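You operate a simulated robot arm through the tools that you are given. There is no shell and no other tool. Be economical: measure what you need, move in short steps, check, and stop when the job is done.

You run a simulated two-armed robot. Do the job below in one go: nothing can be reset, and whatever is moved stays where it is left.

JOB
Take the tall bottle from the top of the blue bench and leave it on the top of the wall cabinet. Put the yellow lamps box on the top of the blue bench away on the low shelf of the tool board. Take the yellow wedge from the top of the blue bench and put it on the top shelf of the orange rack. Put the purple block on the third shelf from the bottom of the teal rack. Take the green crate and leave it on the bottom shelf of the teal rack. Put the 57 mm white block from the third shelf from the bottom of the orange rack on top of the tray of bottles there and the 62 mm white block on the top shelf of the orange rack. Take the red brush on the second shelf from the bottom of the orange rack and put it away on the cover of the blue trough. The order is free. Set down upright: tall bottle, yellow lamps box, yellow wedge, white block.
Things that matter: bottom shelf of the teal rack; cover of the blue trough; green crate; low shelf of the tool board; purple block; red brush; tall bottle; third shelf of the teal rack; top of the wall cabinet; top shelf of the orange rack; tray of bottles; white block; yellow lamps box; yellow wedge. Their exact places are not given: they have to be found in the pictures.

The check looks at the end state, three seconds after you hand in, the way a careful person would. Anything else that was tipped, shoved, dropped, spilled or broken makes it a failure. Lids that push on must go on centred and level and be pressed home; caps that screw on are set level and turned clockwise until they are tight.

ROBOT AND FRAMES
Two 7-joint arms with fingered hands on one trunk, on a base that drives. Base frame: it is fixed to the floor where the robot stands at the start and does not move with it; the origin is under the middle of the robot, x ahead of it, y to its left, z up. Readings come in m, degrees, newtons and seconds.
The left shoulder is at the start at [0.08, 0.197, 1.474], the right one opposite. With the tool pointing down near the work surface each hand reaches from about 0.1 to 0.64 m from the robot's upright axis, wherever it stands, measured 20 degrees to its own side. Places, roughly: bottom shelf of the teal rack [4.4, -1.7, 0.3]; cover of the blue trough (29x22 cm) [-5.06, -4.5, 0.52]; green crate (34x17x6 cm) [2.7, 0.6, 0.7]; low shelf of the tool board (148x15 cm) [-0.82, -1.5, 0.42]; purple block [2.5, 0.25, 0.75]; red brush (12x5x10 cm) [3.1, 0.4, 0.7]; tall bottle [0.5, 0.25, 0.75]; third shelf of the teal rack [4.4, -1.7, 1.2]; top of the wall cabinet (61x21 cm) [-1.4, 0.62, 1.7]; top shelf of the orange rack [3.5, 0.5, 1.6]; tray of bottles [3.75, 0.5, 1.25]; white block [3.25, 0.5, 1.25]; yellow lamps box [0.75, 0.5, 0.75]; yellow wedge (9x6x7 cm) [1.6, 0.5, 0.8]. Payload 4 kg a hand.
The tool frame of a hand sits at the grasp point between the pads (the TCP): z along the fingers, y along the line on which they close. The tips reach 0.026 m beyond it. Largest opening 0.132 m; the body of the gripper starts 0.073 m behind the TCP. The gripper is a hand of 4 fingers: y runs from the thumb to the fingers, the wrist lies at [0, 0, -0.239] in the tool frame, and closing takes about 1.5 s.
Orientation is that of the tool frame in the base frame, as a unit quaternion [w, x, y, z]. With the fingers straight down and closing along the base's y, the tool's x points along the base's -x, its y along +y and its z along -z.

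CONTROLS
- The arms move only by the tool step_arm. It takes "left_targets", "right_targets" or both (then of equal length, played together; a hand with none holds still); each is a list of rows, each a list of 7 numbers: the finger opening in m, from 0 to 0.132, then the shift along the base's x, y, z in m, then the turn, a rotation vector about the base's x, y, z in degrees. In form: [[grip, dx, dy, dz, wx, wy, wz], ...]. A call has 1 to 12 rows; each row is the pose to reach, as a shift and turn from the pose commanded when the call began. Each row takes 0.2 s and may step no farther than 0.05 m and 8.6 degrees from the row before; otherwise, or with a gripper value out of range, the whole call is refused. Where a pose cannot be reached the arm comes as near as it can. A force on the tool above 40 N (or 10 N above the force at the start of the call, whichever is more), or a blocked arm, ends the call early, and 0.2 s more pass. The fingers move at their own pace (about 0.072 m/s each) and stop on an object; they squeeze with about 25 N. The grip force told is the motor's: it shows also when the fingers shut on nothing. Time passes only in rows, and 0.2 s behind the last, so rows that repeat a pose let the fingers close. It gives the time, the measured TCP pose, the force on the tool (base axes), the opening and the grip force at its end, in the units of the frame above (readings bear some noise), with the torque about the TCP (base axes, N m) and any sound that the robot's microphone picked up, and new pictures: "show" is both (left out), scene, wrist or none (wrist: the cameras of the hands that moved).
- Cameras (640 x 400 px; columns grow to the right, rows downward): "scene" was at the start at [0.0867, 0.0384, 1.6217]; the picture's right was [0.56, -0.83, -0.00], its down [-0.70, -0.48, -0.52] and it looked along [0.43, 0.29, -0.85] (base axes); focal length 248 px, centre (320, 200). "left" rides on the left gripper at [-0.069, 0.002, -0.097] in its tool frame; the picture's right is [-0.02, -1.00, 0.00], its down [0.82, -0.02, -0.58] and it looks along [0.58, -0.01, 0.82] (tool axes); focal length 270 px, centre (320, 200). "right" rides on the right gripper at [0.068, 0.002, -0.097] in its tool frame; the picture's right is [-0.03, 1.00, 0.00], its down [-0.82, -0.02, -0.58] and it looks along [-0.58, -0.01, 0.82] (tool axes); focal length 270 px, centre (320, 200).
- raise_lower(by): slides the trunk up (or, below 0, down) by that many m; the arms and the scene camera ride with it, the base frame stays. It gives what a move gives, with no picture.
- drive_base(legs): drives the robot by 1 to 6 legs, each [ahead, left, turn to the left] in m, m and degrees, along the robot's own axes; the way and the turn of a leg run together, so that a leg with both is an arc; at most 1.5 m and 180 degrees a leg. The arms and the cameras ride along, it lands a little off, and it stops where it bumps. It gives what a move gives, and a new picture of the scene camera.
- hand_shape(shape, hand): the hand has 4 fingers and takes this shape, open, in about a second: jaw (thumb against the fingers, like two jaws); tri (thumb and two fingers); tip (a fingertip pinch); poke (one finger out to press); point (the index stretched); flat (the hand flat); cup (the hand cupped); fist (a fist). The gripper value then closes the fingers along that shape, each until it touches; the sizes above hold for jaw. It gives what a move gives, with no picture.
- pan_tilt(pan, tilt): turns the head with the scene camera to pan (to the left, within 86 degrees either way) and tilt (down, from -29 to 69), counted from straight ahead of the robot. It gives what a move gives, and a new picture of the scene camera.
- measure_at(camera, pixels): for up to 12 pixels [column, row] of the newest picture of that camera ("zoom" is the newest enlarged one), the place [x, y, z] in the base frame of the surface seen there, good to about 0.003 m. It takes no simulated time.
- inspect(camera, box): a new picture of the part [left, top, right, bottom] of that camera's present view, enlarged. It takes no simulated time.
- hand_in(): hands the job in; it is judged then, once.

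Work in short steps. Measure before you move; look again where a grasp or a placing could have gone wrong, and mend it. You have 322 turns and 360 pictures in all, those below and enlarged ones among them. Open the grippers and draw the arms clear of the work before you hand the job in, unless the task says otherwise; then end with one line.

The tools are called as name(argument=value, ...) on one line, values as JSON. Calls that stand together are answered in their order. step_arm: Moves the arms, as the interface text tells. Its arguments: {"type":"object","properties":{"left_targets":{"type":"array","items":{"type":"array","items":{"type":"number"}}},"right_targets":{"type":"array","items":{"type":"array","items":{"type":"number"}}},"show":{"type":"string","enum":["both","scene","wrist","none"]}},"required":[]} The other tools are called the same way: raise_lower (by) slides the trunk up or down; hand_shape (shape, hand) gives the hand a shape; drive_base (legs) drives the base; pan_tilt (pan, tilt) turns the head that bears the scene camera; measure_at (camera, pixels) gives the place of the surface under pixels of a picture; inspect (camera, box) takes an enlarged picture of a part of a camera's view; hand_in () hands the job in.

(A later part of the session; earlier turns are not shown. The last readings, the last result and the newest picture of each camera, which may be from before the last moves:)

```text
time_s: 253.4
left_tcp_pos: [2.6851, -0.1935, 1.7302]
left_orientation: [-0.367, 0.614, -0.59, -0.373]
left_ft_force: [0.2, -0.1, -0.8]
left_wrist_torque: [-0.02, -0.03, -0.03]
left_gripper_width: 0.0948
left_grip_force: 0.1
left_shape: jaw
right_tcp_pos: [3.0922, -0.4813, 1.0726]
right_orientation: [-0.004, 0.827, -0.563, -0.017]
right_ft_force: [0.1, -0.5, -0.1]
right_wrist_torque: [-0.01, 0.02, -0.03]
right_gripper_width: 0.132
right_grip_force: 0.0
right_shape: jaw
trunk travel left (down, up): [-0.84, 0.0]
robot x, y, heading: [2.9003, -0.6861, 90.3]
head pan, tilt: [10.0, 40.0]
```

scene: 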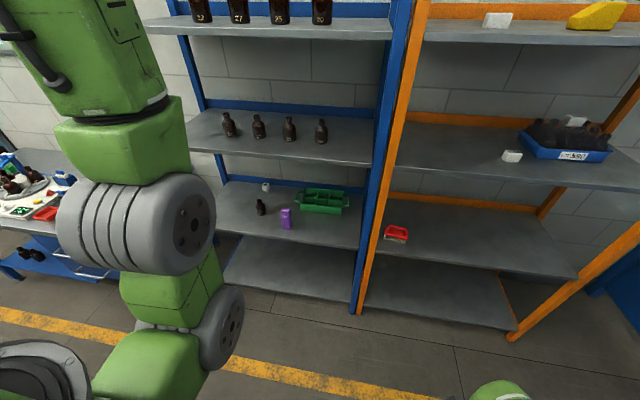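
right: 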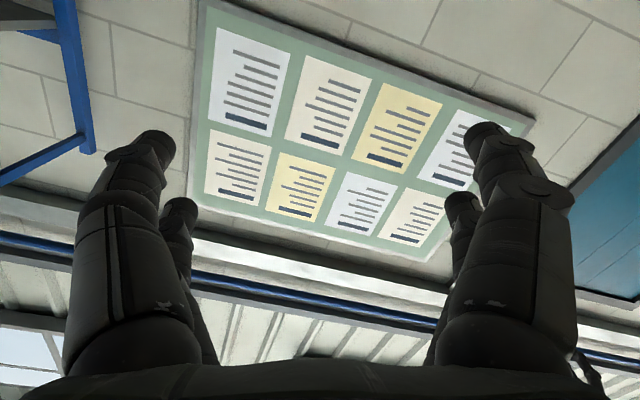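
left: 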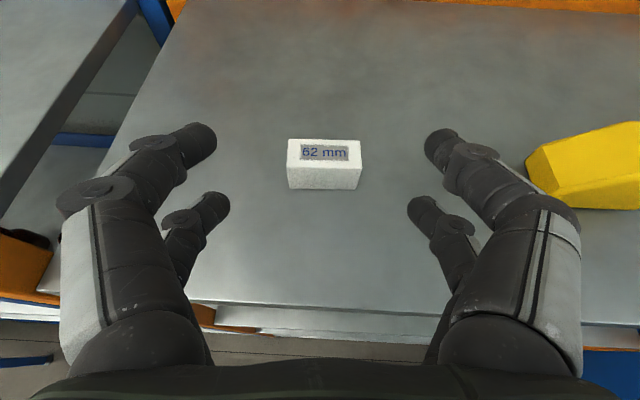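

I lower the trunk to see and reach the z≈0.7 shelves.

raise_lower(by=-0.4)

pan_tilt(pan=5, tilt=28)

inspect(camera="scene", box=[220, 170, 440, 307])

```text
time_s: 257.2
left_tcp_pos: [2.6854, -0.1941, 1.3293]
left_orientation: [-0.367, 0.614, -0.591, -0.373]
left_ft_force: [-0.5, 0.8, -0.1]
left_wrist_torque: [-0.03, -0.03, 0.01]
left_gripper_width: 0.0945
left_grip_force: 0.1
left_shape: jaw
right_tcp_pos: [3.0924, -0.4807, 0.6724]
right_orientation: [-0.005, 0.827, -0.562, -0.017]
right_ft_force: [0.3, -1.3, 0.8]
right_wrist_torque: [0.01, 0.01, -0.02]
right_gripper_width: 0.1321
right_grip_force: 0.0
right_shape: jaw
trunk travel left (down, up): [-0.44, 0.4]
robot x, y, heading: [2.901, -0.691, 90.1]
head pan, tilt: [10.0, 40.0]
```

```text
time_s: 257.9
left_tcp_pos: [2.6858, -0.1944, 1.331]
left_orientation: [-0.366, 0.615, -0.59, -0.374]
left_ft_force: [-0.4, -0.2, 0.1]
left_wrist_torque: [0.02, -0.02, 0.02]
left_gripper_width: 0.0946
left_grip_force: 0.0
left_shape: jaw
right_tcp_pos: [3.0923, -0.4813, 0.6719]
right_orientation: [-0.005, 0.827, -0.562, -0.017]
right_ft_force: [-0.5, -0.4, 0.2]
right_wrist_torque: [0.04, 0.0, 0.0]
right_gripper_width: 0.1319
right_grip_force: 0.0
right_shape: jaw
trunk travel left (down, up): [-0.44, 0.4]
robot x, y, heading: [2.9009, -0.6889, 90.1]
head pan, tilt: [5.0, 28.0]
```

scene: 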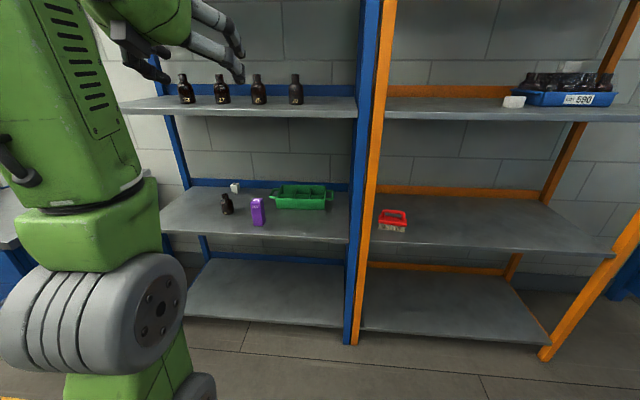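

```text
2.91 times, centred on (330, 238) of scene
```

zoom: 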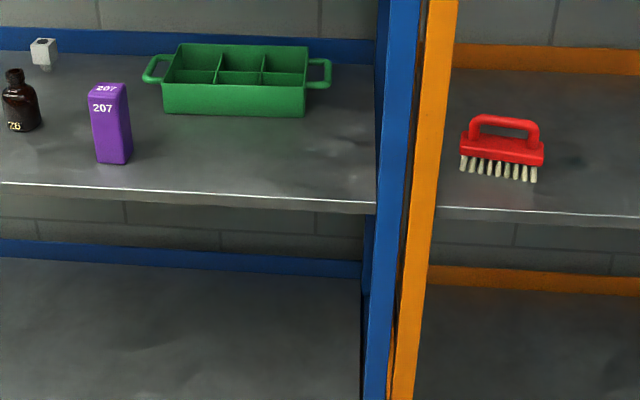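

I see the crate with dividers, the purple block "207", and the brush. I measure them.

measure_at(camera="zoom", pixels=[[97, 160], [130, 162], [108, 88], [92, 92], [125, 95], [124, 155], [163, 110], [303, 114], [305, 92], [178, 47], [307, 50], [220, 85]])

measure_at(camera="zoom", pixels=[[242, 68], [222, 60], [262, 60], [220, 78], [150, 75], [325, 72], [465, 172], [535, 180], [505, 122], [462, 145], [542, 155], [200, 198]])

```text
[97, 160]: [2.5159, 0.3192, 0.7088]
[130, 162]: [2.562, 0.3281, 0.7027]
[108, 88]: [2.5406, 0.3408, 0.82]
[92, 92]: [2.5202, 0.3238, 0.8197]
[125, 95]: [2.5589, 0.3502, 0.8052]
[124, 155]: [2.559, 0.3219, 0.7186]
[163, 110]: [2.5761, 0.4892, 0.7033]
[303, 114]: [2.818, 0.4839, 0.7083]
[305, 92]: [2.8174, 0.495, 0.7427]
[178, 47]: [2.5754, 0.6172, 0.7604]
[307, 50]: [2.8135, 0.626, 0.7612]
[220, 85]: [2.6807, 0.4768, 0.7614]
```

```text
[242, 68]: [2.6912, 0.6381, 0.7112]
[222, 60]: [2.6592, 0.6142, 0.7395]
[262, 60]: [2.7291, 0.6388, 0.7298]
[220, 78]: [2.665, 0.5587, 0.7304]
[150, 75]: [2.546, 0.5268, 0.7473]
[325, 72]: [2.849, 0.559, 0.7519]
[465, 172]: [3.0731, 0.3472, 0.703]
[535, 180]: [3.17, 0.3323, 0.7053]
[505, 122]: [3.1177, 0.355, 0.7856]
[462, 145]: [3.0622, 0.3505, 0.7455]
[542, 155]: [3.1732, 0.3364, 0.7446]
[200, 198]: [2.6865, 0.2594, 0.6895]
```

Purple block: centre (2.538,0.340), 0.70–0.82 high. I lower the trunk, align with it and approach at y≈0.19.

raise_lower(by=-0.3)

drive_base(legs=[[0, 0.15, 0], [0.3, 0, 0]])

step_arm(left_targets=[[0.095, 0, 0, -0.05, 0, 0, 0], [0.095, 0, 0, -0.1, 0, 0, 0], [0.095, 0, 0, -0.15, 0, 0, 0], [0.095, 0, 0, -0.2, 0, 0, 0], [0.095, 0, 0, -0.25, 0, 0, 0], [0.095, 0, 0, -0.265, 0, 0, 0], [0.095, 0, 0, -0.265, 0, 0, 0]])

```text
time_s: 260.9
left_tcp_pos: [2.6855, -0.1943, 1.0303]
left_orientation: [-0.366, 0.614, -0.591, -0.373]
left_ft_force: [-1.0, -0.2, -0.2]
left_wrist_torque: [-0.01, -0.02, 0.01]
left_gripper_width: 0.0948
left_grip_force: 0.1
left_shape: jaw
right_tcp_pos: [3.0927, -0.4791, 0.3728]
right_orientation: [-0.005, 0.826, -0.563, -0.017]
right_ft_force: [-1.3, 0.0, -0.2]
right_wrist_torque: [0.0, 0.0, 0.02]
right_gripper_width: 0.1321
right_grip_force: 0.1
right_shape: jaw
trunk travel left (down, up): [-0.14, 0.7]
robot x, y, heading: [2.8971, -0.691, 90.2]
head pan, tilt: [5.0, 28.0]
```

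```text
time_s: 264.0
left_tcp_pos: [2.5341, 0.1057, 1.0297]
left_orientation: [-0.366, 0.615, -0.589, -0.374]
left_ft_force: [0.2, -0.1, 0.2]
left_wrist_torque: [-0.02, 0.0, 0.02]
left_gripper_width: 0.0947
left_grip_force: 0.0
left_shape: jaw
right_tcp_pos: [2.942, -0.1793, 0.3718]
right_orientation: [-0.005, 0.827, -0.562, -0.016]
right_ft_force: [0.2, -0.4, -0.6]
right_wrist_torque: [0.01, 0.0, -0.03]
right_gripper_width: 0.132
right_grip_force: 0.1
right_shape: jaw
trunk travel left (down, up): [-0.14, 0.7]
robot x, y, heading: [2.7499, -0.3891, 90.2]
head pan, tilt: [5.0, 28.0]
```

scene: 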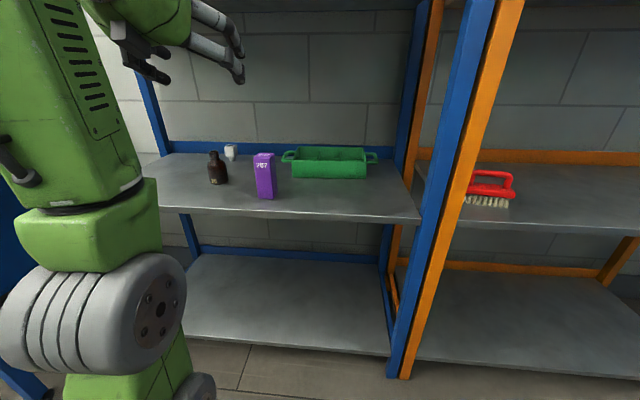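

```text
time_s: 265.6
left_tcp_pos: [2.5334, 0.1064, 0.7661]
left_orientation: [-0.365, 0.616, -0.589, -0.374]
left_ft_force: [-1.2, 0.2, -0.1]
left_wrist_torque: [0.02, -0.02, 0.0]
left_gripper_width: 0.0948
left_grip_force: 0.1
left_shape: jaw
left hand out of reach, approached as far as the arm can: row 1, 2, 3
right_tcp_pos: [2.9419, -0.1805, 0.3729]
right_orientation: [-0.005, 0.827, -0.561, -0.017]
right_ft_force: [-0.2, -0.3, 0.5]
right_wrist_torque: [0.03, -0.02, -0.01]
right_gripper_width: 0.1322
right_grip_force: 0.1
right_shape: jaw
trunk travel left (down, up): [-0.14, 0.7]
robot x, y, heading: [2.7501, -0.3898, 90.4]
head pan, tilt: [5.0, 28.0]
```

scene: 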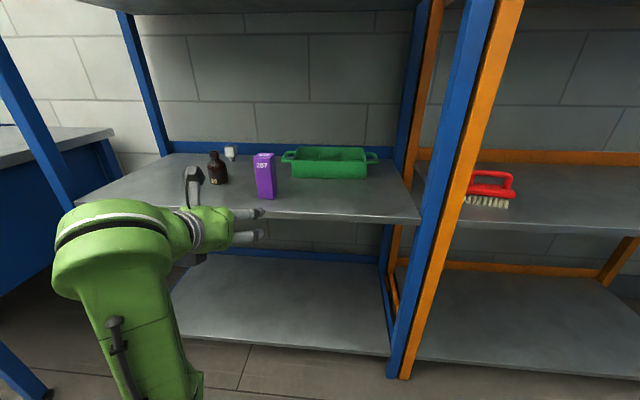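
left: 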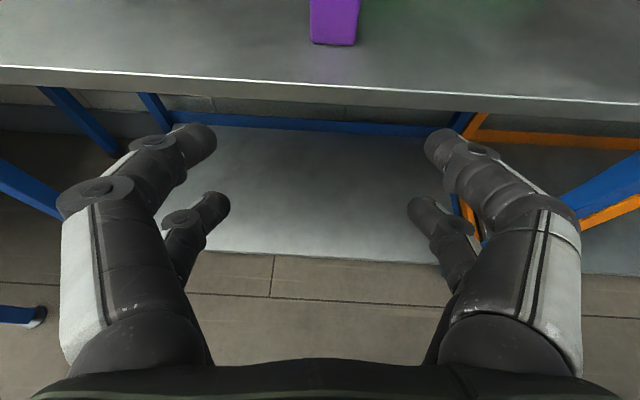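

Aligned at z 0.766. I reach forward 0.225 m and close on the block.

step_arm(left_targets=[[0.095, 0.002, 0.04, 0, 0, 0, 0], [0.095, 0.004, 0.08, 0, 0, 0, 0], [0.095, 0.005, 0.12, 0, 0, 0, 0], [0.095, 0.005, 0.16, 0, 0, 0, 0], [0.095, 0.005, 0.2, 0, 0, 0, 0], [0.095, 0.005, 0.225, 0, 0, 0, 0], [0.095, 0.005, 0.225, 0, 0, 0, 0]], show="wrist")

```text
time_s: 267.2
left_tcp_pos: [2.5376, 0.3315, 0.7638]
left_orientation: [-0.366, 0.615, -0.589, -0.375]
left_ft_force: [-1.0, 0.0, 0.9]
left_wrist_torque: [0.0, 0.0, -0.01]
left_gripper_width: 0.0948
left_grip_force: 0.1
left_shape: jaw
right_tcp_pos: [2.9421, -0.1787, 0.3724]
right_orientation: [-0.005, 0.828, -0.561, -0.016]
right_ft_force: [-0.2, -0.4, 0.4]
right_wrist_torque: [-0.01, -0.01, -0.01]
right_gripper_width: 0.1321
right_grip_force: 0.1
right_shape: jaw
trunk travel left (down, up): [-0.14, 0.7]
robot x, y, heading: [2.7486, -0.3901, 90.4]
head pan, tilt: [5.0, 28.0]
```

left: 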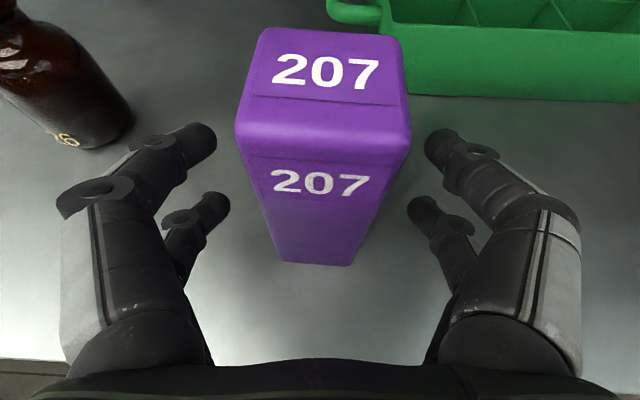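

Good; 1 cm more forward, close, and lift a little.

step_arm(left_targets=[[0.095, 0, 0.01, 0, 0, 0, 0], [0.06, 0, 0.01, 0, 0, 0, 0], [0, 0, 0.01, 0, 0, 0, 0], [0, 0, 0.01, 0, 0, 0, 0], [0, 0, 0.01, 0, 0, 0, 0], [0, 0, 0.01, 0, 0, 0, 0], [0, 0, 0.01, 0.02, 0, 0, 0], [0, 0, 0.01, 0.05, 0, 0, 0], [0, 0, -0.02, 0.05, 0, 0, 0], [0, 0, -0.06, 0.05, 0, 0, 0], [0, 0, -0.1, 0.05, 0, 0, 0]])

```text
time_s: 269.6
left_tcp_pos: [2.538, 0.2296, 0.8164]
left_orientation: [-0.366, 0.616, -0.589, -0.374]
left_ft_force: [0.0, -0.5, -1.7]
left_wrist_torque: [0.01, 0.01, 0.01]
left_gripper_width: 0.0388
left_grip_force: 25.3
left_shape: jaw
right_tcp_pos: [2.942, -0.1799, 0.3721]
right_orientation: [-0.005, 0.827, -0.561, -0.017]
right_ft_force: [-0.4, -0.4, -0.2]
right_wrist_torque: [0.02, -0.04, 0.03]
right_gripper_width: 0.132
right_grip_force: 0.1
right_shape: jaw
trunk travel left (down, up): [-0.14, 0.7]
robot x, y, heading: [2.7493, -0.3898, 90.6]
head pan, tilt: [5.0, 28.0]
```

scene: 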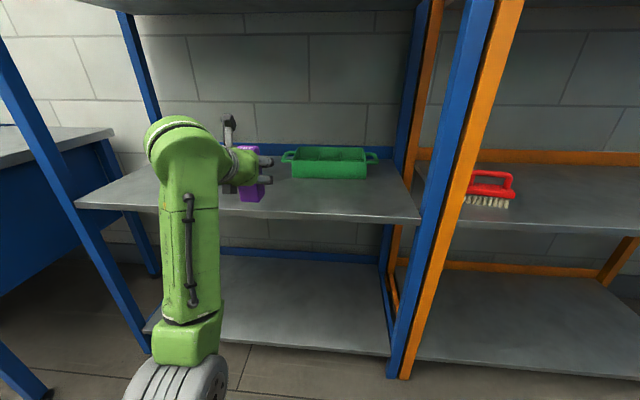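
left: 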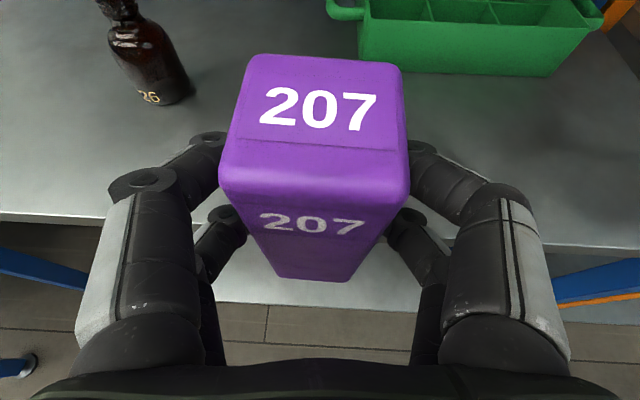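

Purple block is held. I back out, raise the trunk, turn to heading 0 and approach the teal rack to look.

drive_base(legs=[[-0.45, 0, 0]])

raise_lower(by=0.4)

drive_base(legs=[[0, 0, -90], [0, -1.1, 0]])

pan_tilt(pan=0, tilt=15)

```text
time_s: 272.3
left_tcp_pos: [2.5436, -0.2125, 0.8161]
left_orientation: [-0.366, 0.615, -0.59, -0.374]
left_ft_force: [-0.3, -0.1, -1.4]
left_wrist_torque: [0.02, -0.01, 0.01]
left_gripper_width: 0.0389
left_grip_force: 25.4
left_shape: jaw
right_tcp_pos: [2.9455, -0.6233, 0.3712]
right_orientation: [-0.005, 0.826, -0.563, -0.016]
right_ft_force: [-0.1, 0.1, 0.1]
right_wrist_torque: [-0.01, -0.02, 0.0]
right_gripper_width: 0.132
right_grip_force: 0.0
right_shape: jaw
trunk travel left (down, up): [-0.14, 0.7]
robot x, y, heading: [2.7519, -0.8329, 90.5]
head pan, tilt: [5.0, 28.0]
```

scene: 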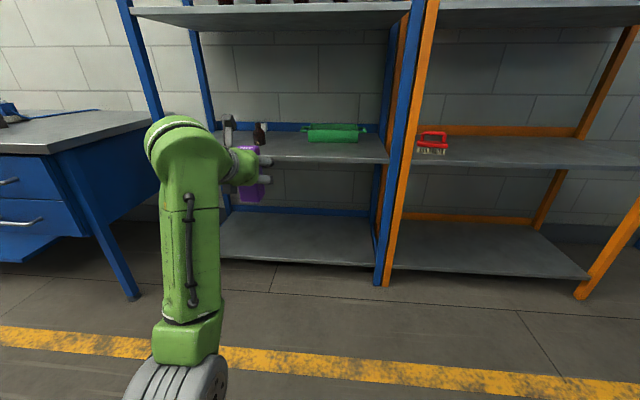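

```text
time_s: 276.1
left_tcp_pos: [2.5444, -0.2123, 1.2153]
left_orientation: [-0.366, 0.615, -0.59, -0.374]
left_ft_force: [0.1, 0.6, -2.1]
left_wrist_torque: [0.02, -0.01, 0.06]
left_gripper_width: 0.0387
left_grip_force: 24.8
left_shape: jaw
right_tcp_pos: [2.9443, -0.6237, 0.7725]
right_orientation: [-0.005, 0.826, -0.563, -0.016]
right_ft_force: [-0.6, -0.3, 0.2]
right_wrist_torque: [-0.01, -0.02, 0.0]
right_gripper_width: 0.1322
right_grip_force: 0.1
right_shape: jaw
trunk travel left (down, up): [-0.54, 0.3]
robot x, y, heading: [2.7519, -0.8315, 90.3]
head pan, tilt: [5.0, 28.0]
```

```text
time_s: 285.6
left_tcp_pos: [3.3548, -1.7405, 1.2153]
left_orientation: [0.523, -0.006, 0.852, -0.002]
left_ft_force: [0.5, 0.0, -1.5]
left_wrist_torque: [-0.02, 0.03, 0.01]
left_gripper_width: 0.0385
left_grip_force: 25.3
left_shape: jaw
right_tcp_pos: [2.9339, -2.1307, 0.7735]
right_orientation: [0.015, -0.173, 0.985, 0.008]
right_ft_force: [-0.4, 0.2, 0.3]
right_wrist_torque: [-0.01, 0.0, -0.01]
right_gripper_width: 0.1317
right_grip_force: 0.1
right_shape: jaw
trunk travel left (down, up): [-0.54, 0.3]
robot x, y, heading: [2.7307, -1.9301, -1.6]
head pan, tilt: [5.0, 28.0]
```

scene: 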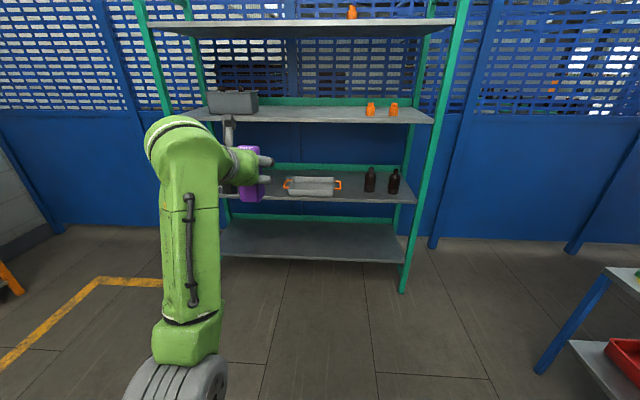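

```text
time_s: 286.3
left_tcp_pos: [3.3566, -1.741, 1.2157]
left_orientation: [0.523, -0.005, 0.852, -0.002]
left_ft_force: [-0.7, -0.6, -1.7]
left_wrist_torque: [-0.01, 0.01, 0.01]
left_gripper_width: 0.0386
left_grip_force: 24.5
left_shape: jaw
right_tcp_pos: [2.9331, -2.1295, 0.7732]
right_orientation: [0.015, -0.173, 0.985, 0.008]
right_ft_force: [-0.1, 1.1, -0.6]
right_wrist_torque: [0.0, 0.03, -0.02]
right_gripper_width: 0.132
right_grip_force: 0.0
right_shape: jaw
trunk travel left (down, up): [-0.54, 0.3]
robot x, y, heading: [2.7248, -1.9306, -1.6]
head pan, tilt: [0.0, 15.0]
```

scene: 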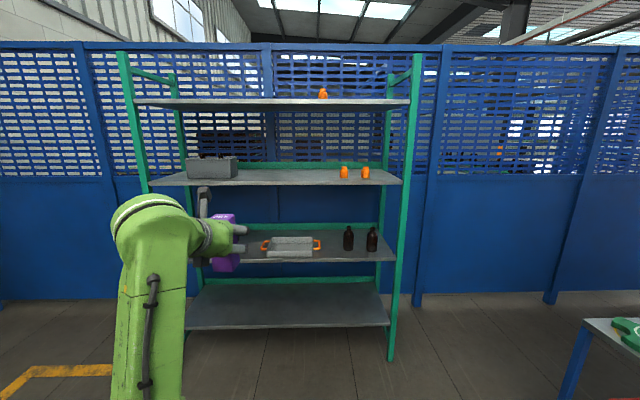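

The teal rack's third shelf has a grey box at left and two orange items; the middle is free. I measure.

measure_at(camera="scene", pixels=[[200, 184], [395, 183], [290, 184], [290, 172], [236, 178], [340, 178], [370, 178], [290, 326], [290, 290], [195, 327], [385, 322], [150, 190]])

```text
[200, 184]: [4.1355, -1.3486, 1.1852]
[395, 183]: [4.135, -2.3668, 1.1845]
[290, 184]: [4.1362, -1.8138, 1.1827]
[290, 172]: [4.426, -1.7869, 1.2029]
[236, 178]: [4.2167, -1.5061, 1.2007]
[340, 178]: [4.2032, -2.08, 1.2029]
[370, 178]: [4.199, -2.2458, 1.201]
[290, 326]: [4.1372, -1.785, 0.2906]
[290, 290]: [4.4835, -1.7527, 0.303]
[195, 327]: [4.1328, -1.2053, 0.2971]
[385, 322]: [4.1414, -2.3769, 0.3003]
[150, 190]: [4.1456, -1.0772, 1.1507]
```

Third shelf z 1.20, front x 4.135, free for y −1.52…−2.05. I raise the hand and drive in.

step_arm(left_targets=[[0, 0, 0, 0.045, 0, 0, 0], [0, 0, 0, 0.09, 0, 0, 0], [0, 0, 0, 0.115, 0, 0, 0]], show="none")

drive_base(legs=[[0, -0.05, 1.6], [0.86, 0, 0]])

inspect(camera="left", box=[0, 0, 640, 400])

```text
time_s: 287.1
left_tcp_pos: [3.3562, -1.7402, 1.333]
left_orientation: [0.523, -0.005, 0.852, -0.002]
left_ft_force: [0.2, 0.1, -1.4]
left_wrist_torque: [0.02, -0.01, 0.03]
left_gripper_width: 0.0387
left_grip_force: 24.9
left_shape: jaw
right_tcp_pos: [2.9336, -2.13, 0.7739]
right_orientation: [0.016, -0.173, 0.985, 0.008]
right_ft_force: [0.1, 0.6, 1.5]
right_wrist_torque: [0.0, 0.02, 0.02]
right_gripper_width: 0.1318
right_grip_force: 0.0
right_shape: jaw
trunk travel left (down, up): [-0.54, 0.3]
robot x, y, heading: [2.7286, -1.9337, -1.5]
head pan, tilt: [0.0, 15.0]
```

```text
time_s: 292.2
left_tcp_pos: [4.208, -1.7673, 1.3322]
left_orientation: [0.524, -0.019, 0.852, 0.007]
left_ft_force: [-0.8, 0.9, -1.0]
left_wrist_torque: [0.02, -0.01, -0.02]
left_gripper_width: 0.0386
left_grip_force: 24.5
left_shape: jaw
right_tcp_pos: [3.7973, -2.1706, 0.7732]
right_orientation: [0.016, -0.187, 0.982, 0.008]
right_ft_force: [0.4, 0.2, -0.2]
right_wrist_torque: [0.02, 0.0, -0.02]
right_gripper_width: 0.1319
right_grip_force: 0.0
right_shape: jaw
trunk travel left (down, up): [-0.54, 0.3]
robot x, y, heading: [3.5876, -1.9781, 0.3]
head pan, tilt: [0.0, 15.0]
```

scene: 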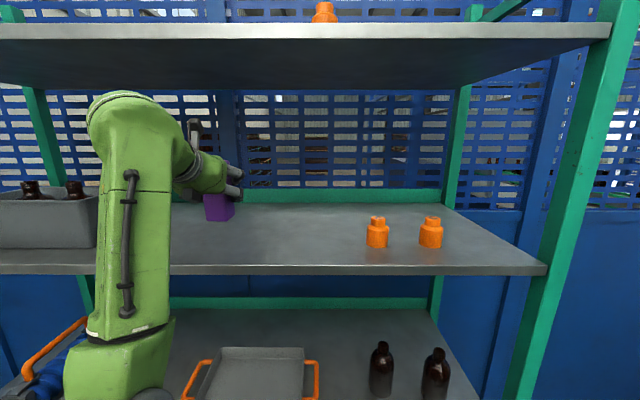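

```text
1.00 times, centred on (320, 200) of left (not enlarged: the box is as wide or as high as the picture)
```

zoom: 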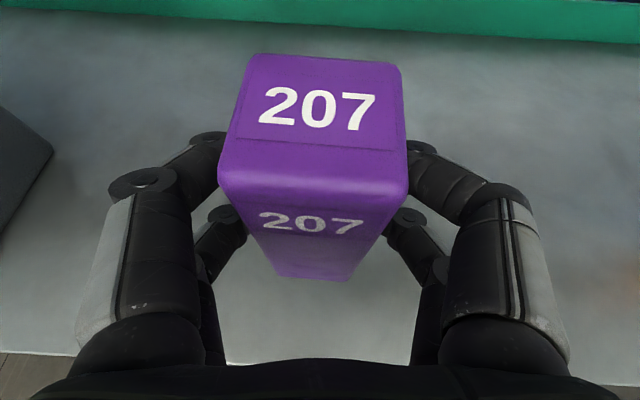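

Over free shelf. I move 4 cm further in and lower 6.5 cm.

step_arm(left_targets=[[0, 0.03, 0, -0.02, 0, 0, 0], [0, 0.045, 0, -0.045, 0, 0, 0], [0, 0.045, 0, -0.06, 0, 0, 0], [0, 0.045, 0, -0.066, 0, 0, 0], [0, 0.045, 0, -0.067, 0, 0, 0], [0, 0.045, 0, -0.067, 0, 0, 0]], show="none")

```text
time_s: 293.6
left_tcp_pos: [4.2528, -1.7682, 1.2646]
left_orientation: [0.525, -0.019, 0.851, 0.007]
left_ft_force: [0.8, -0.6, 1.9]
left_wrist_torque: [0.05, 0.04, -0.04]
left_gripper_width: 0.0385
left_grip_force: 25.3
left_shape: jaw
right_tcp_pos: [3.7967, -2.171, 0.7728]
right_orientation: [0.015, -0.188, 0.982, 0.008]
right_ft_force: [0.0, -0.3, 0.1]
right_wrist_torque: [0.01, 0.0, -0.01]
right_gripper_width: 0.1319
right_grip_force: 0.0
right_shape: jaw
trunk travel left (down, up): [-0.54, 0.3]
robot x, y, heading: [3.5873, -1.979, 0.3]
head pan, tilt: [0.0, 15.0]
```

Contact made. Open and retreat along −x.

step_arm(left_targets=[[0, 0, 0, -0.001, 0, 0, 0], [0.06, 0, 0, -0.001, 0, 0, 0], [0.09, 0, 0, -0.001, 0, 0, 0], [0.1, 0, 0, 0, 0, 0, 0], [0.1, -0.03, 0, 0.005, 0, 0, 0], [0.1, -0.07, 0, 0.02, 0, 0, 0], [0.1, -0.11, 0, 0.03, 0, 0, 0], [0.1, -0.15, 0, 0.03, 0, 0, 0]])

```text
time_s: 295.4
left_tcp_pos: [4.1072, -1.768, 1.2947]
left_orientation: [0.525, -0.018, 0.851, 0.006]
left_ft_force: [0.3, 0.0, -0.8]
left_wrist_torque: [-0.01, 0.05, -0.01]
left_gripper_width: 0.0998
left_grip_force: 0.0
left_shape: jaw
left hand out of reach, approached as far as the arm can: row 8
right_tcp_pos: [3.7971, -2.1705, 0.7735]
right_orientation: [0.015, -0.189, 0.982, 0.008]
right_ft_force: [0.2, -0.2, 0.4]
right_wrist_torque: [-0.01, 0.0, -0.01]
right_gripper_width: 0.1323
right_grip_force: 0.1
right_shape: jaw
trunk travel left (down, up): [-0.54, 0.3]
robot x, y, heading: [3.5902, -1.9763, -0.2]
head pan, tilt: [0.0, 15.0]
```

scene: 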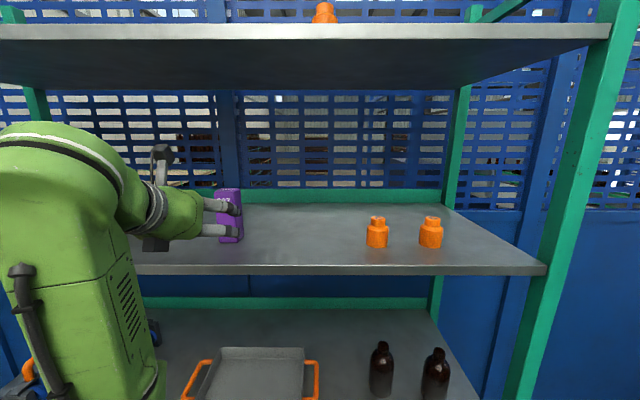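
left: 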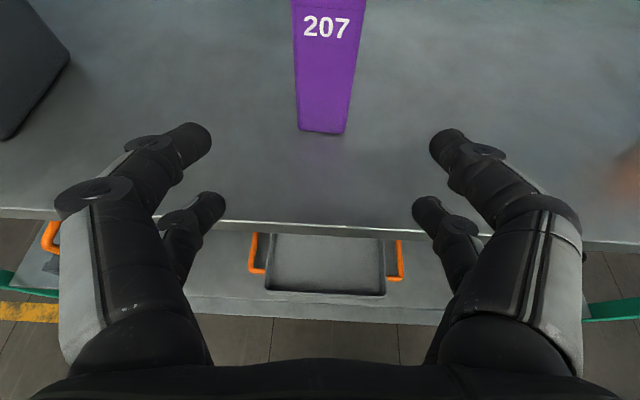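

Purple block stands on the third shelf. I now go back to the blue rack for the green crate.

drive_base(legs=[[-0.6, 0, 0], [0, 1.2, 0], [0, 0, 90]])

raise_lower(by=-0.2)

pan_tilt(pan=10, tilt=30)

```text
time_s: 308.3
left_tcp_pos: [2.7467, -0.2719, 1.2951]
left_orientation: [-0.361, 0.624, -0.58, -0.38]
left_ft_force: [0.3, 0.7, 0.0]
left_wrist_torque: [0.02, -0.01, 0.02]
left_gripper_width: 0.0998
left_grip_force: 0.0
left_shape: jaw
right_tcp_pos: [3.1588, -0.5712, 0.7719]
right_orientation: [-0.004, 0.835, -0.55, -0.017]
right_ft_force: [-0.9, -0.2, 0.0]
right_wrist_torque: [0.02, 0.02, 0.0]
right_gripper_width: 0.1318
right_grip_force: 0.1
right_shape: jaw
trunk travel left (down, up): [-0.54, 0.3]
robot x, y, heading: [2.9742, -0.7865, 91.9]
head pan, tilt: [0.0, 15.0]
```

scene: 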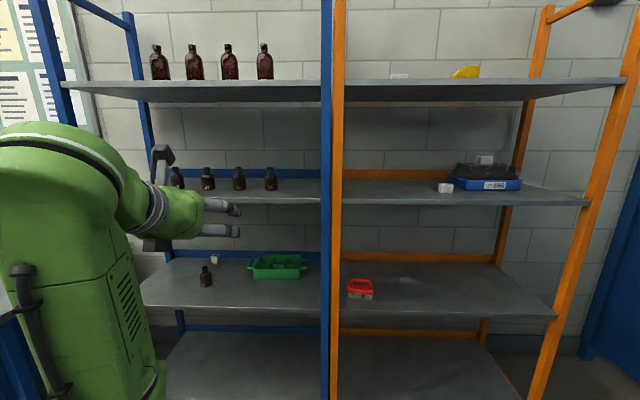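

```text
time_s: 310.4
left_tcp_pos: [2.7477, -0.2719, 1.0945]
left_orientation: [-0.361, 0.623, -0.581, -0.38]
left_ft_force: [0.2, 0.6, -0.2]
left_wrist_torque: [0.0, -0.01, 0.0]
left_gripper_width: 0.0997
left_grip_force: 0.1
left_shape: jaw
right_tcp_pos: [3.1585, -0.5723, 0.5725]
right_orientation: [-0.005, 0.835, -0.549, -0.016]
right_ft_force: [-0.5, -0.3, 0.0]
right_wrist_torque: [0.02, 0.02, -0.02]
right_gripper_width: 0.1321
right_grip_force: 0.0
right_shape: jaw
trunk travel left (down, up): [-0.34, 0.5]
robot x, y, heading: [2.9703, -0.782, 92.1]
head pan, tilt: [0.0, 15.0]
```

```text
time_s: 311.2
left_tcp_pos: [2.7469, -0.2733, 1.096]
left_orientation: [-0.361, 0.623, -0.58, -0.38]
left_ft_force: [-0.7, -0.1, -0.2]
left_wrist_torque: [0.01, 0.0, -0.05]
left_gripper_width: 0.0998
left_grip_force: 0.0
left_shape: jaw
right_tcp_pos: [3.1577, -0.5715, 0.5721]
right_orientation: [-0.005, 0.835, -0.55, -0.016]
right_ft_force: [-0.2, 1.8, -0.3]
right_wrist_torque: [0.01, -0.01, -0.04]
right_gripper_width: 0.1319
right_grip_force: 0.0
right_shape: jaw
trunk travel left (down, up): [-0.34, 0.5]
robot x, y, heading: [2.9751, -0.7858, 92.1]
head pan, tilt: [10.0, 30.0]
```

scene: 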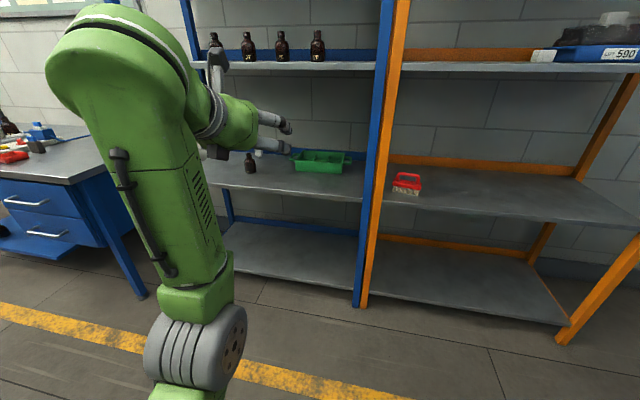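

I pitch the hand to ~65° and lower it in the open, then drive in to view the crate from above.

step_arm(left_targets=[[0.08, 0, 0, -0.03, -7.5, 0, 0], [0.08, 0, 0, -0.07, -15, 0, 0], [0.08, 0, 0, -0.11, -22.5, 0, 0], [0.08, 0, 0, -0.15, -30, 0, 0], [0.08, 0, 0, -0.19, -37.5, 0, 0], [0.08, 0, 0, -0.23, -40, 0, 0], [0.08, 0, 0, -0.24, -40, 0, 0]], show="none")

drive_base(legs=[[0, 0.03, -2], [0.55, 0, 0]])

inspect(camera="left", box=[0, 0, 640, 400])

```text
time_s: 312.8
left_tcp_pos: [2.743, -0.2234, 0.8312]
left_orientation: [-0.126, 0.71, -0.675, -0.159]
left_ft_force: [-0.2, -0.2, -0.2]
left_wrist_torque: [0.01, -0.01, 0.02]
left_gripper_width: 0.0804
left_grip_force: 0.1
left_shape: jaw
left hand out of reach, approached as far as the arm can: row 1, 2, 3, 4, 5, 6, 7
right_tcp_pos: [3.1573, -0.5713, 0.5733]
right_orientation: [-0.005, 0.835, -0.55, -0.017]
right_ft_force: [-0.1, -0.1, 0.3]
right_wrist_torque: [-0.01, -0.01, 0.04]
right_gripper_width: 0.132
right_grip_force: 0.1
right_shape: jaw
trunk travel left (down, up): [-0.34, 0.5]
robot x, y, heading: [2.9703, -0.7852, 92.0]
head pan, tilt: [10.0, 30.0]
```

```text
time_s: 316.4
left_tcp_pos: [2.7324, 0.3396, 0.8311]
left_orientation: [-0.129, 0.697, -0.688, -0.157]
left_ft_force: [-0.1, -0.7, 0.4]
left_wrist_torque: [-0.01, 0.0, 0.01]
left_gripper_width: 0.0802
left_grip_force: 0.0
left_shape: jaw
right_tcp_pos: [3.1366, -0.0244, 0.5736]
right_orientation: [-0.005, 0.825, -0.565, -0.016]
right_ft_force: [0.2, 0.3, -0.3]
right_wrist_torque: [-0.01, 0.0, 0.02]
right_gripper_width: 0.132
right_grip_force: 0.1
right_shape: jaw
trunk travel left (down, up): [-0.34, 0.5]
robot x, y, heading: [2.9392, -0.2312, 90.0]
head pan, tilt: [10.0, 30.0]
```

scene: 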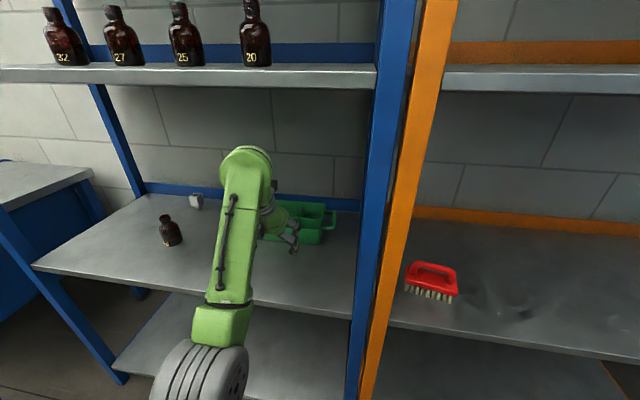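

```text
1.00 times, centred on (320, 200) of left (not enlarged: the box is as wide or as high as the picture)
```

zoom: 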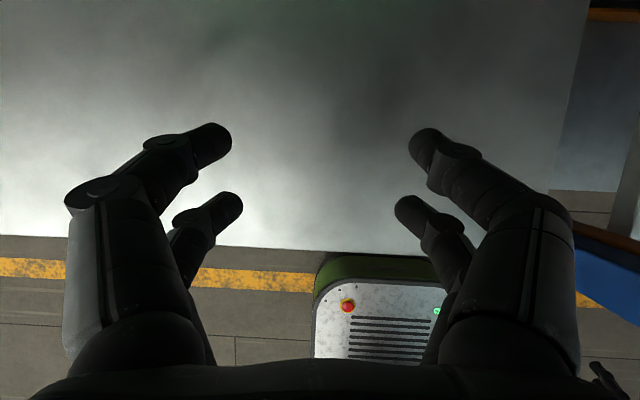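

I reach in 0.15 m more to see the crate beneath.

step_arm(left_targets=[[0.08, 0, 0.04, 0, 0, 0, 0], [0.08, 0, 0.08, 0, 0, 0, 0], [0.08, 0, 0.12, 0, 0, 0, 0], [0.08, 0, 0.15, 0, 0, 0, 0], [0.08, 0, 0.15, 0, 0, 0, 0]])

```text
time_s: 317.6
left_tcp_pos: [2.7321, 0.4863, 0.832]
left_orientation: [-0.129, 0.697, -0.688, -0.158]
left_ft_force: [-0.6, 0.1, 0.0]
left_wrist_torque: [0.03, 0.02, 0.01]
left_gripper_width: 0.0804
left_grip_force: 0.1
left_shape: jaw
right_tcp_pos: [3.1362, -0.0251, 0.5731]
right_orientation: [-0.005, 0.825, -0.565, -0.016]
right_ft_force: [0.3, 0.3, 0.0]
right_wrist_torque: [-0.01, 0.03, -0.02]
right_gripper_width: 0.132
right_grip_force: 0.0
right_shape: jaw
trunk travel left (down, up): [-0.34, 0.5]
robot x, y, heading: [2.9435, -0.2332, 89.7]
head pan, tilt: [10.0, 30.0]
```

scene: 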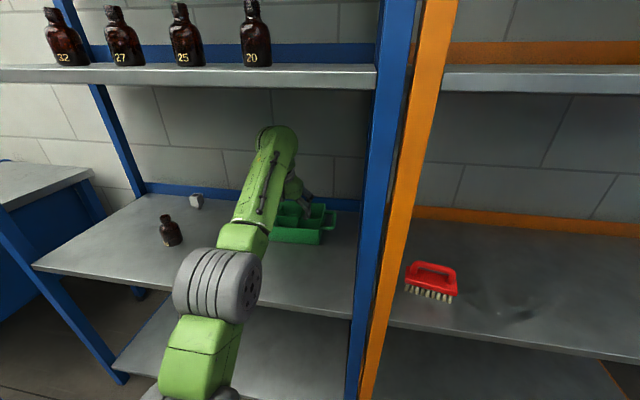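
left: 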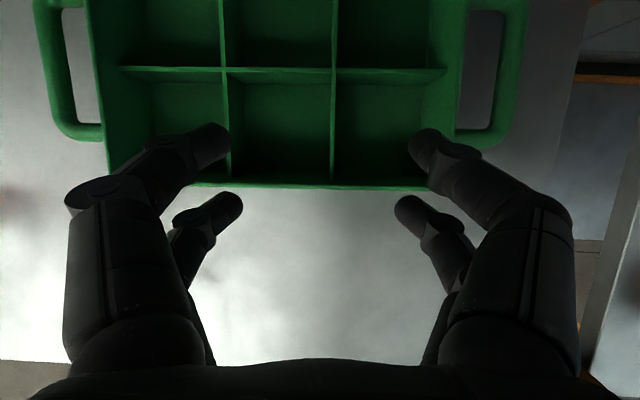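

measure_at(camera="left", pixels=[[225, 72], [333, 72], [280, 72], [225, 130], [333, 130], [320, 187], [280, 110], [100, 130], [450, 130], [75, 60], [510, 60], [200, 185]])

```text
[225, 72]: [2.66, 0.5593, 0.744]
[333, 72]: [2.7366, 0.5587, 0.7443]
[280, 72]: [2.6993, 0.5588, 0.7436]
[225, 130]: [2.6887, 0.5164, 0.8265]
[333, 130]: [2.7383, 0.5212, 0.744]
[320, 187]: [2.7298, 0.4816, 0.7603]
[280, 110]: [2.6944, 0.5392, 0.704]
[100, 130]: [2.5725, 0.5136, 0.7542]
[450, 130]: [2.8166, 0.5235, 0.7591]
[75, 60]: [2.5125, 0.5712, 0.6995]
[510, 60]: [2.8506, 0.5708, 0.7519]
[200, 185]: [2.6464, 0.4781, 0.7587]
```

The crate's long divider is at y 0.559, top z 0.744, centre x 2.698, cell floor 0.704. Best is a vertical hand twisted 90° gripping that divider at the centre. I back out and try the twist in free space.

drive_base(legs=[[-0.55, 0, 0]])

step_arm(left_targets=[[0.07, 0, -0.02, 0.02, -8, 0, 0], [0.07, 0, -0.04, 0.04, -16, 0, 0], [0.07, 0, -0.06, 0.06, -23.3, 0, 0], [0.07, 0, -0.08, 0.06, -23.3, 0, 0]], show="none")

step_arm(left_targets=[[0.07, 0, 0, 0, 0, 0, -8], [0.07, 0, 0, 0, 0, 0, -16], [0.07, 0, 0, 0, 0, 0, -24], [0.07, 0, 0, 0, 0, 0, -32], [0.07, 0, 0, 0, 0, 0, -40], [0.07, 0, 0, 0, 0, 0, -48], [0.07, 0, 0, 0, 0, 0, -56], [0.07, 0, 0, 0, 0, 0, -64], [0.07, 0, 0, 0, 0, 0, -72], [0.07, 0, 0, 0, 0, 0, -80], [0.07, 0, 0, 0, 0, 0, -88]])

```text
time_s: 320.8
left_tcp_pos: [2.7308, -0.053, 0.8311]
left_orientation: [-0.129, 0.697, -0.688, -0.157]
left_ft_force: [0.4, 0.8, 0.1]
left_wrist_torque: [-0.02, -0.01, -0.02]
left_gripper_width: 0.0804
left_grip_force: 0.1
left_shape: jaw
right_tcp_pos: [3.1358, -0.5624, 0.5728]
right_orientation: [-0.005, 0.826, -0.563, -0.016]
right_ft_force: [-0.8, 0.3, -0.4]
right_wrist_torque: [0.02, -0.01, -0.02]
right_gripper_width: 0.132
right_grip_force: 0.1
right_shape: jaw
trunk travel left (down, up): [-0.34, 0.5]
robot x, y, heading: [2.9437, -0.7734, 89.9]
head pan, tilt: [10.0, 30.0]
```

scene: 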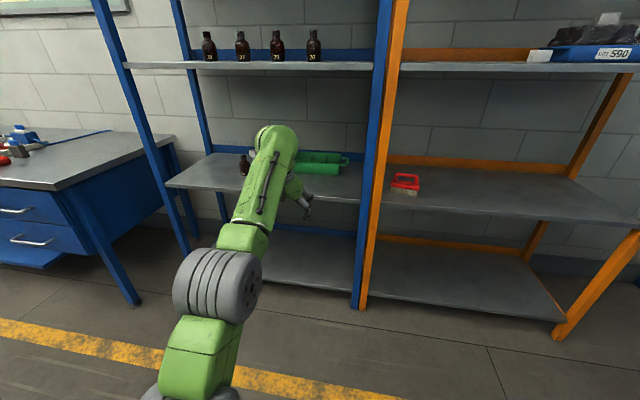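

```text
time_s: 321.8
left_tcp_pos: [2.7301, -0.104, 0.8892]
left_orientation: [0.015, 0.71, -0.704, -0.015]
left_ft_force: [-0.8, -1.2, -0.4]
left_wrist_torque: [0.01, -0.02, 0.0]
left_gripper_width: 0.0705
left_grip_force: 0.0
left_shape: jaw
left hand out of reach, approached as far as the arm can: row 3, 4
right_tcp_pos: [3.1356, -0.5631, 0.5719]
right_orientation: [-0.005, 0.825, -0.565, -0.017]
right_ft_force: [-0.9, -0.2, -0.3]
right_wrist_torque: [0.0, 0.0, -0.03]
right_gripper_width: 0.1321
right_grip_force: 0.1
right_shape: jaw
trunk travel left (down, up): [-0.34, 0.5]
robot x, y, heading: [2.9443, -0.7727, 90.1]
head pan, tilt: [10.0, 30.0]
```

```text
time_s: 324.2
left_tcp_pos: [2.7308, -0.1021, 0.8896]
left_orientation: [-0.001, -0.02, 1.0, 0.022]
left_ft_force: [-0.7, -0.1, -0.4]
left_wrist_torque: [0.02, 0.01, 0.0]
left_gripper_width: 0.0702
left_grip_force: 0.1
left_shape: jaw
right_tcp_pos: [3.1365, -0.5626, 0.5724]
right_orientation: [-0.005, 0.825, -0.564, -0.017]
right_ft_force: [0.4, 0.4, 0.3]
right_wrist_torque: [0.0, 0.03, 0.01]
right_gripper_width: 0.1318
right_grip_force: 0.1
right_shape: jaw
trunk travel left (down, up): [-0.34, 0.5]
robot x, y, heading: [2.9412, -0.7723, 90.2]
head pan, tilt: [10.0, 30.0]
```

scene: 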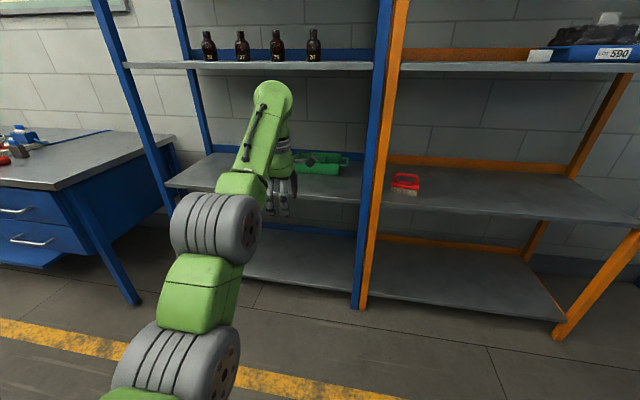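
left: 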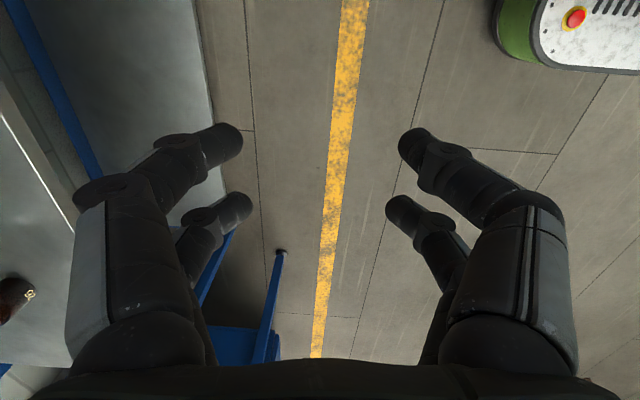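

The twist works: the hand is vertical and closes along y. I trim 2° errors, lower to hover height, and drive in.

step_arm(left_targets=[[0.07, 0, 0, -0.04, -2.5, 0, -2.3], [0.07, 0, -0.01, -0.072, -2.5, 0, -2.3], [0.07, 0, -0.01, -0.072, -2.5, 0, -2.3]], show="none")

drive_base(legs=[[0, 0.03, 0], [0.62, 0, 0]])

inspect(camera="left", box=[0, 0, 640, 400])

```text
time_s: 325.0
left_tcp_pos: [2.7307, -0.1126, 0.8176]
left_orientation: [0.0, -0.001, 1.0, -0.001]
left_ft_force: [0.6, 0.1, 0.0]
left_wrist_torque: [-0.02, 0.01, -0.03]
left_gripper_width: 0.0706
left_grip_force: 0.1
left_shape: jaw
right_tcp_pos: [3.1361, -0.5625, 0.5715]
right_orientation: [-0.005, 0.826, -0.563, -0.017]
right_ft_force: [-0.6, -1.1, 0.3]
right_wrist_torque: [-0.01, 0.04, -0.01]
right_gripper_width: 0.132
right_grip_force: 0.0
right_shape: jaw
trunk travel left (down, up): [-0.34, 0.5]
robot x, y, heading: [2.9421, -0.7697, 90.1]
head pan, tilt: [10.0, 30.0]
```

```text
time_s: 328.9
left_tcp_pos: [2.6972, 0.5081, 0.8175]
left_orientation: [0.0, -0.002, 1.0, -0.002]
left_ft_force: [-0.6, 0.9, 0.5]
left_wrist_torque: [-0.02, 0.02, 0.0]
left_gripper_width: 0.0705
left_grip_force: 0.1
left_shape: jaw
right_tcp_pos: [3.1034, 0.0574, 0.5725]
right_orientation: [-0.005, 0.827, -0.562, -0.018]
right_ft_force: [0.6, -0.1, 0.2]
right_wrist_torque: [-0.03, -0.03, -0.01]
right_gripper_width: 0.1318
right_grip_force: 0.1
right_shape: jaw
trunk travel left (down, up): [-0.34, 0.5]
robot x, y, heading: [2.912, -0.1489, 90.0]
head pan, tilt: [10.0, 30.0]
```

scene: 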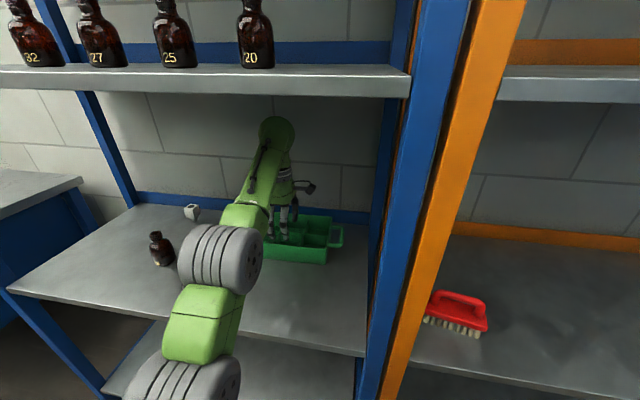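

```text
1.00 times, centred on (320, 200) of left (not enlarged: the box is as wide or as high as the picture)
```

zoom: 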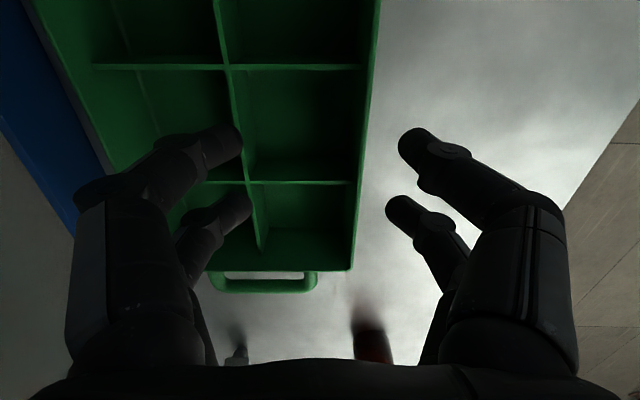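

I measure the fingertips and crate dividers in this view to align exactly.

measure_at(camera="zoom", pixels=[[228, 135], [240, 203], [412, 140], [398, 205], [228, 120], [245, 222], [160, 67], [310, 67], [210, 183], [310, 183], [233, 100], [258, 225]])

```text
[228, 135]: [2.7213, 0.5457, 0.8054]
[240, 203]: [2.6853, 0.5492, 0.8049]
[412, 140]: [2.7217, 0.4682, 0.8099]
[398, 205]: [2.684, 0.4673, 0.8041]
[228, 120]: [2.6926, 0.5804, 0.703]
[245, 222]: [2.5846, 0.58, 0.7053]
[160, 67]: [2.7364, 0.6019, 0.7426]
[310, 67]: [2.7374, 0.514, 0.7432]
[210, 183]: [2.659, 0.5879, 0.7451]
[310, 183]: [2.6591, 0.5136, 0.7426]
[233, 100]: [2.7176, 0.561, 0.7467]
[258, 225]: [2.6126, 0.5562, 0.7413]
```

Fingers fit the centre cells. I move +0.051 in y and descend to TCP z≈0.738.

step_arm(left_targets=[[0.07, 0.001, 0.026, 0, 0, 0, 0], [0.07, 0.001, 0.051, 0, 0, 0, 0], [0.07, 0.001, 0.051, -0.03, 0, 0, 0], [0.07, 0.001, 0.051, -0.055, 0, 0, 0], [0.07, 0.001, 0.051, -0.07, 0, 0, 0], [0.07, 0.001, 0.051, -0.077, 0, 0, 0], [0.07, 0.001, 0.051, -0.077, 0, 0, 0]])

```text
time_s: 330.5
left_tcp_pos: [2.6991, 0.557, 0.7421]
left_orientation: [0.0, -0.003, 1.0, -0.001]
left_ft_force: [0.5, 0.5, 0.7]
left_wrist_torque: [-0.01, 0.0, -0.01]
left_gripper_width: 0.0704
left_grip_force: 0.0
left_shape: jaw
right_tcp_pos: [3.1045, 0.0575, 0.572]
right_orientation: [-0.005, 0.827, -0.562, -0.016]
right_ft_force: [-0.1, 0.3, 0.5]
right_wrist_torque: [0.01, 0.0, -0.02]
right_gripper_width: 0.1321
right_grip_force: 0.0
right_shape: jaw
trunk travel left (down, up): [-0.34, 0.5]
robot x, y, heading: [2.912, -0.1525, 90.1]
head pan, tilt: [10.0, 30.0]
```

scene: 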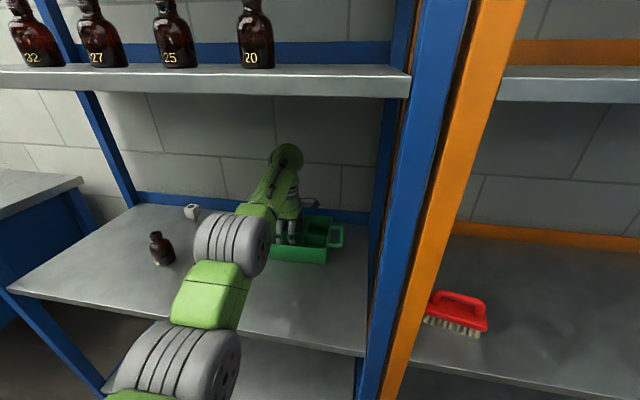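
left: 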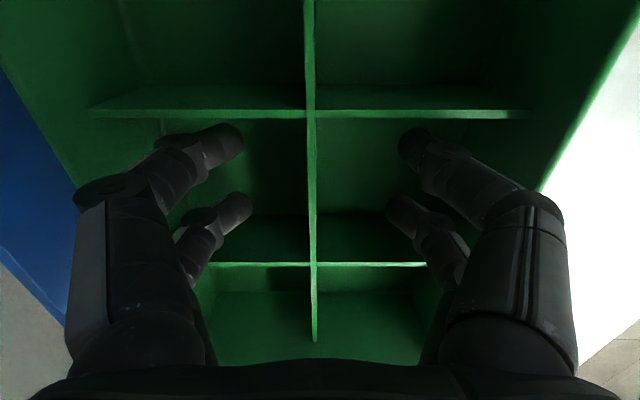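

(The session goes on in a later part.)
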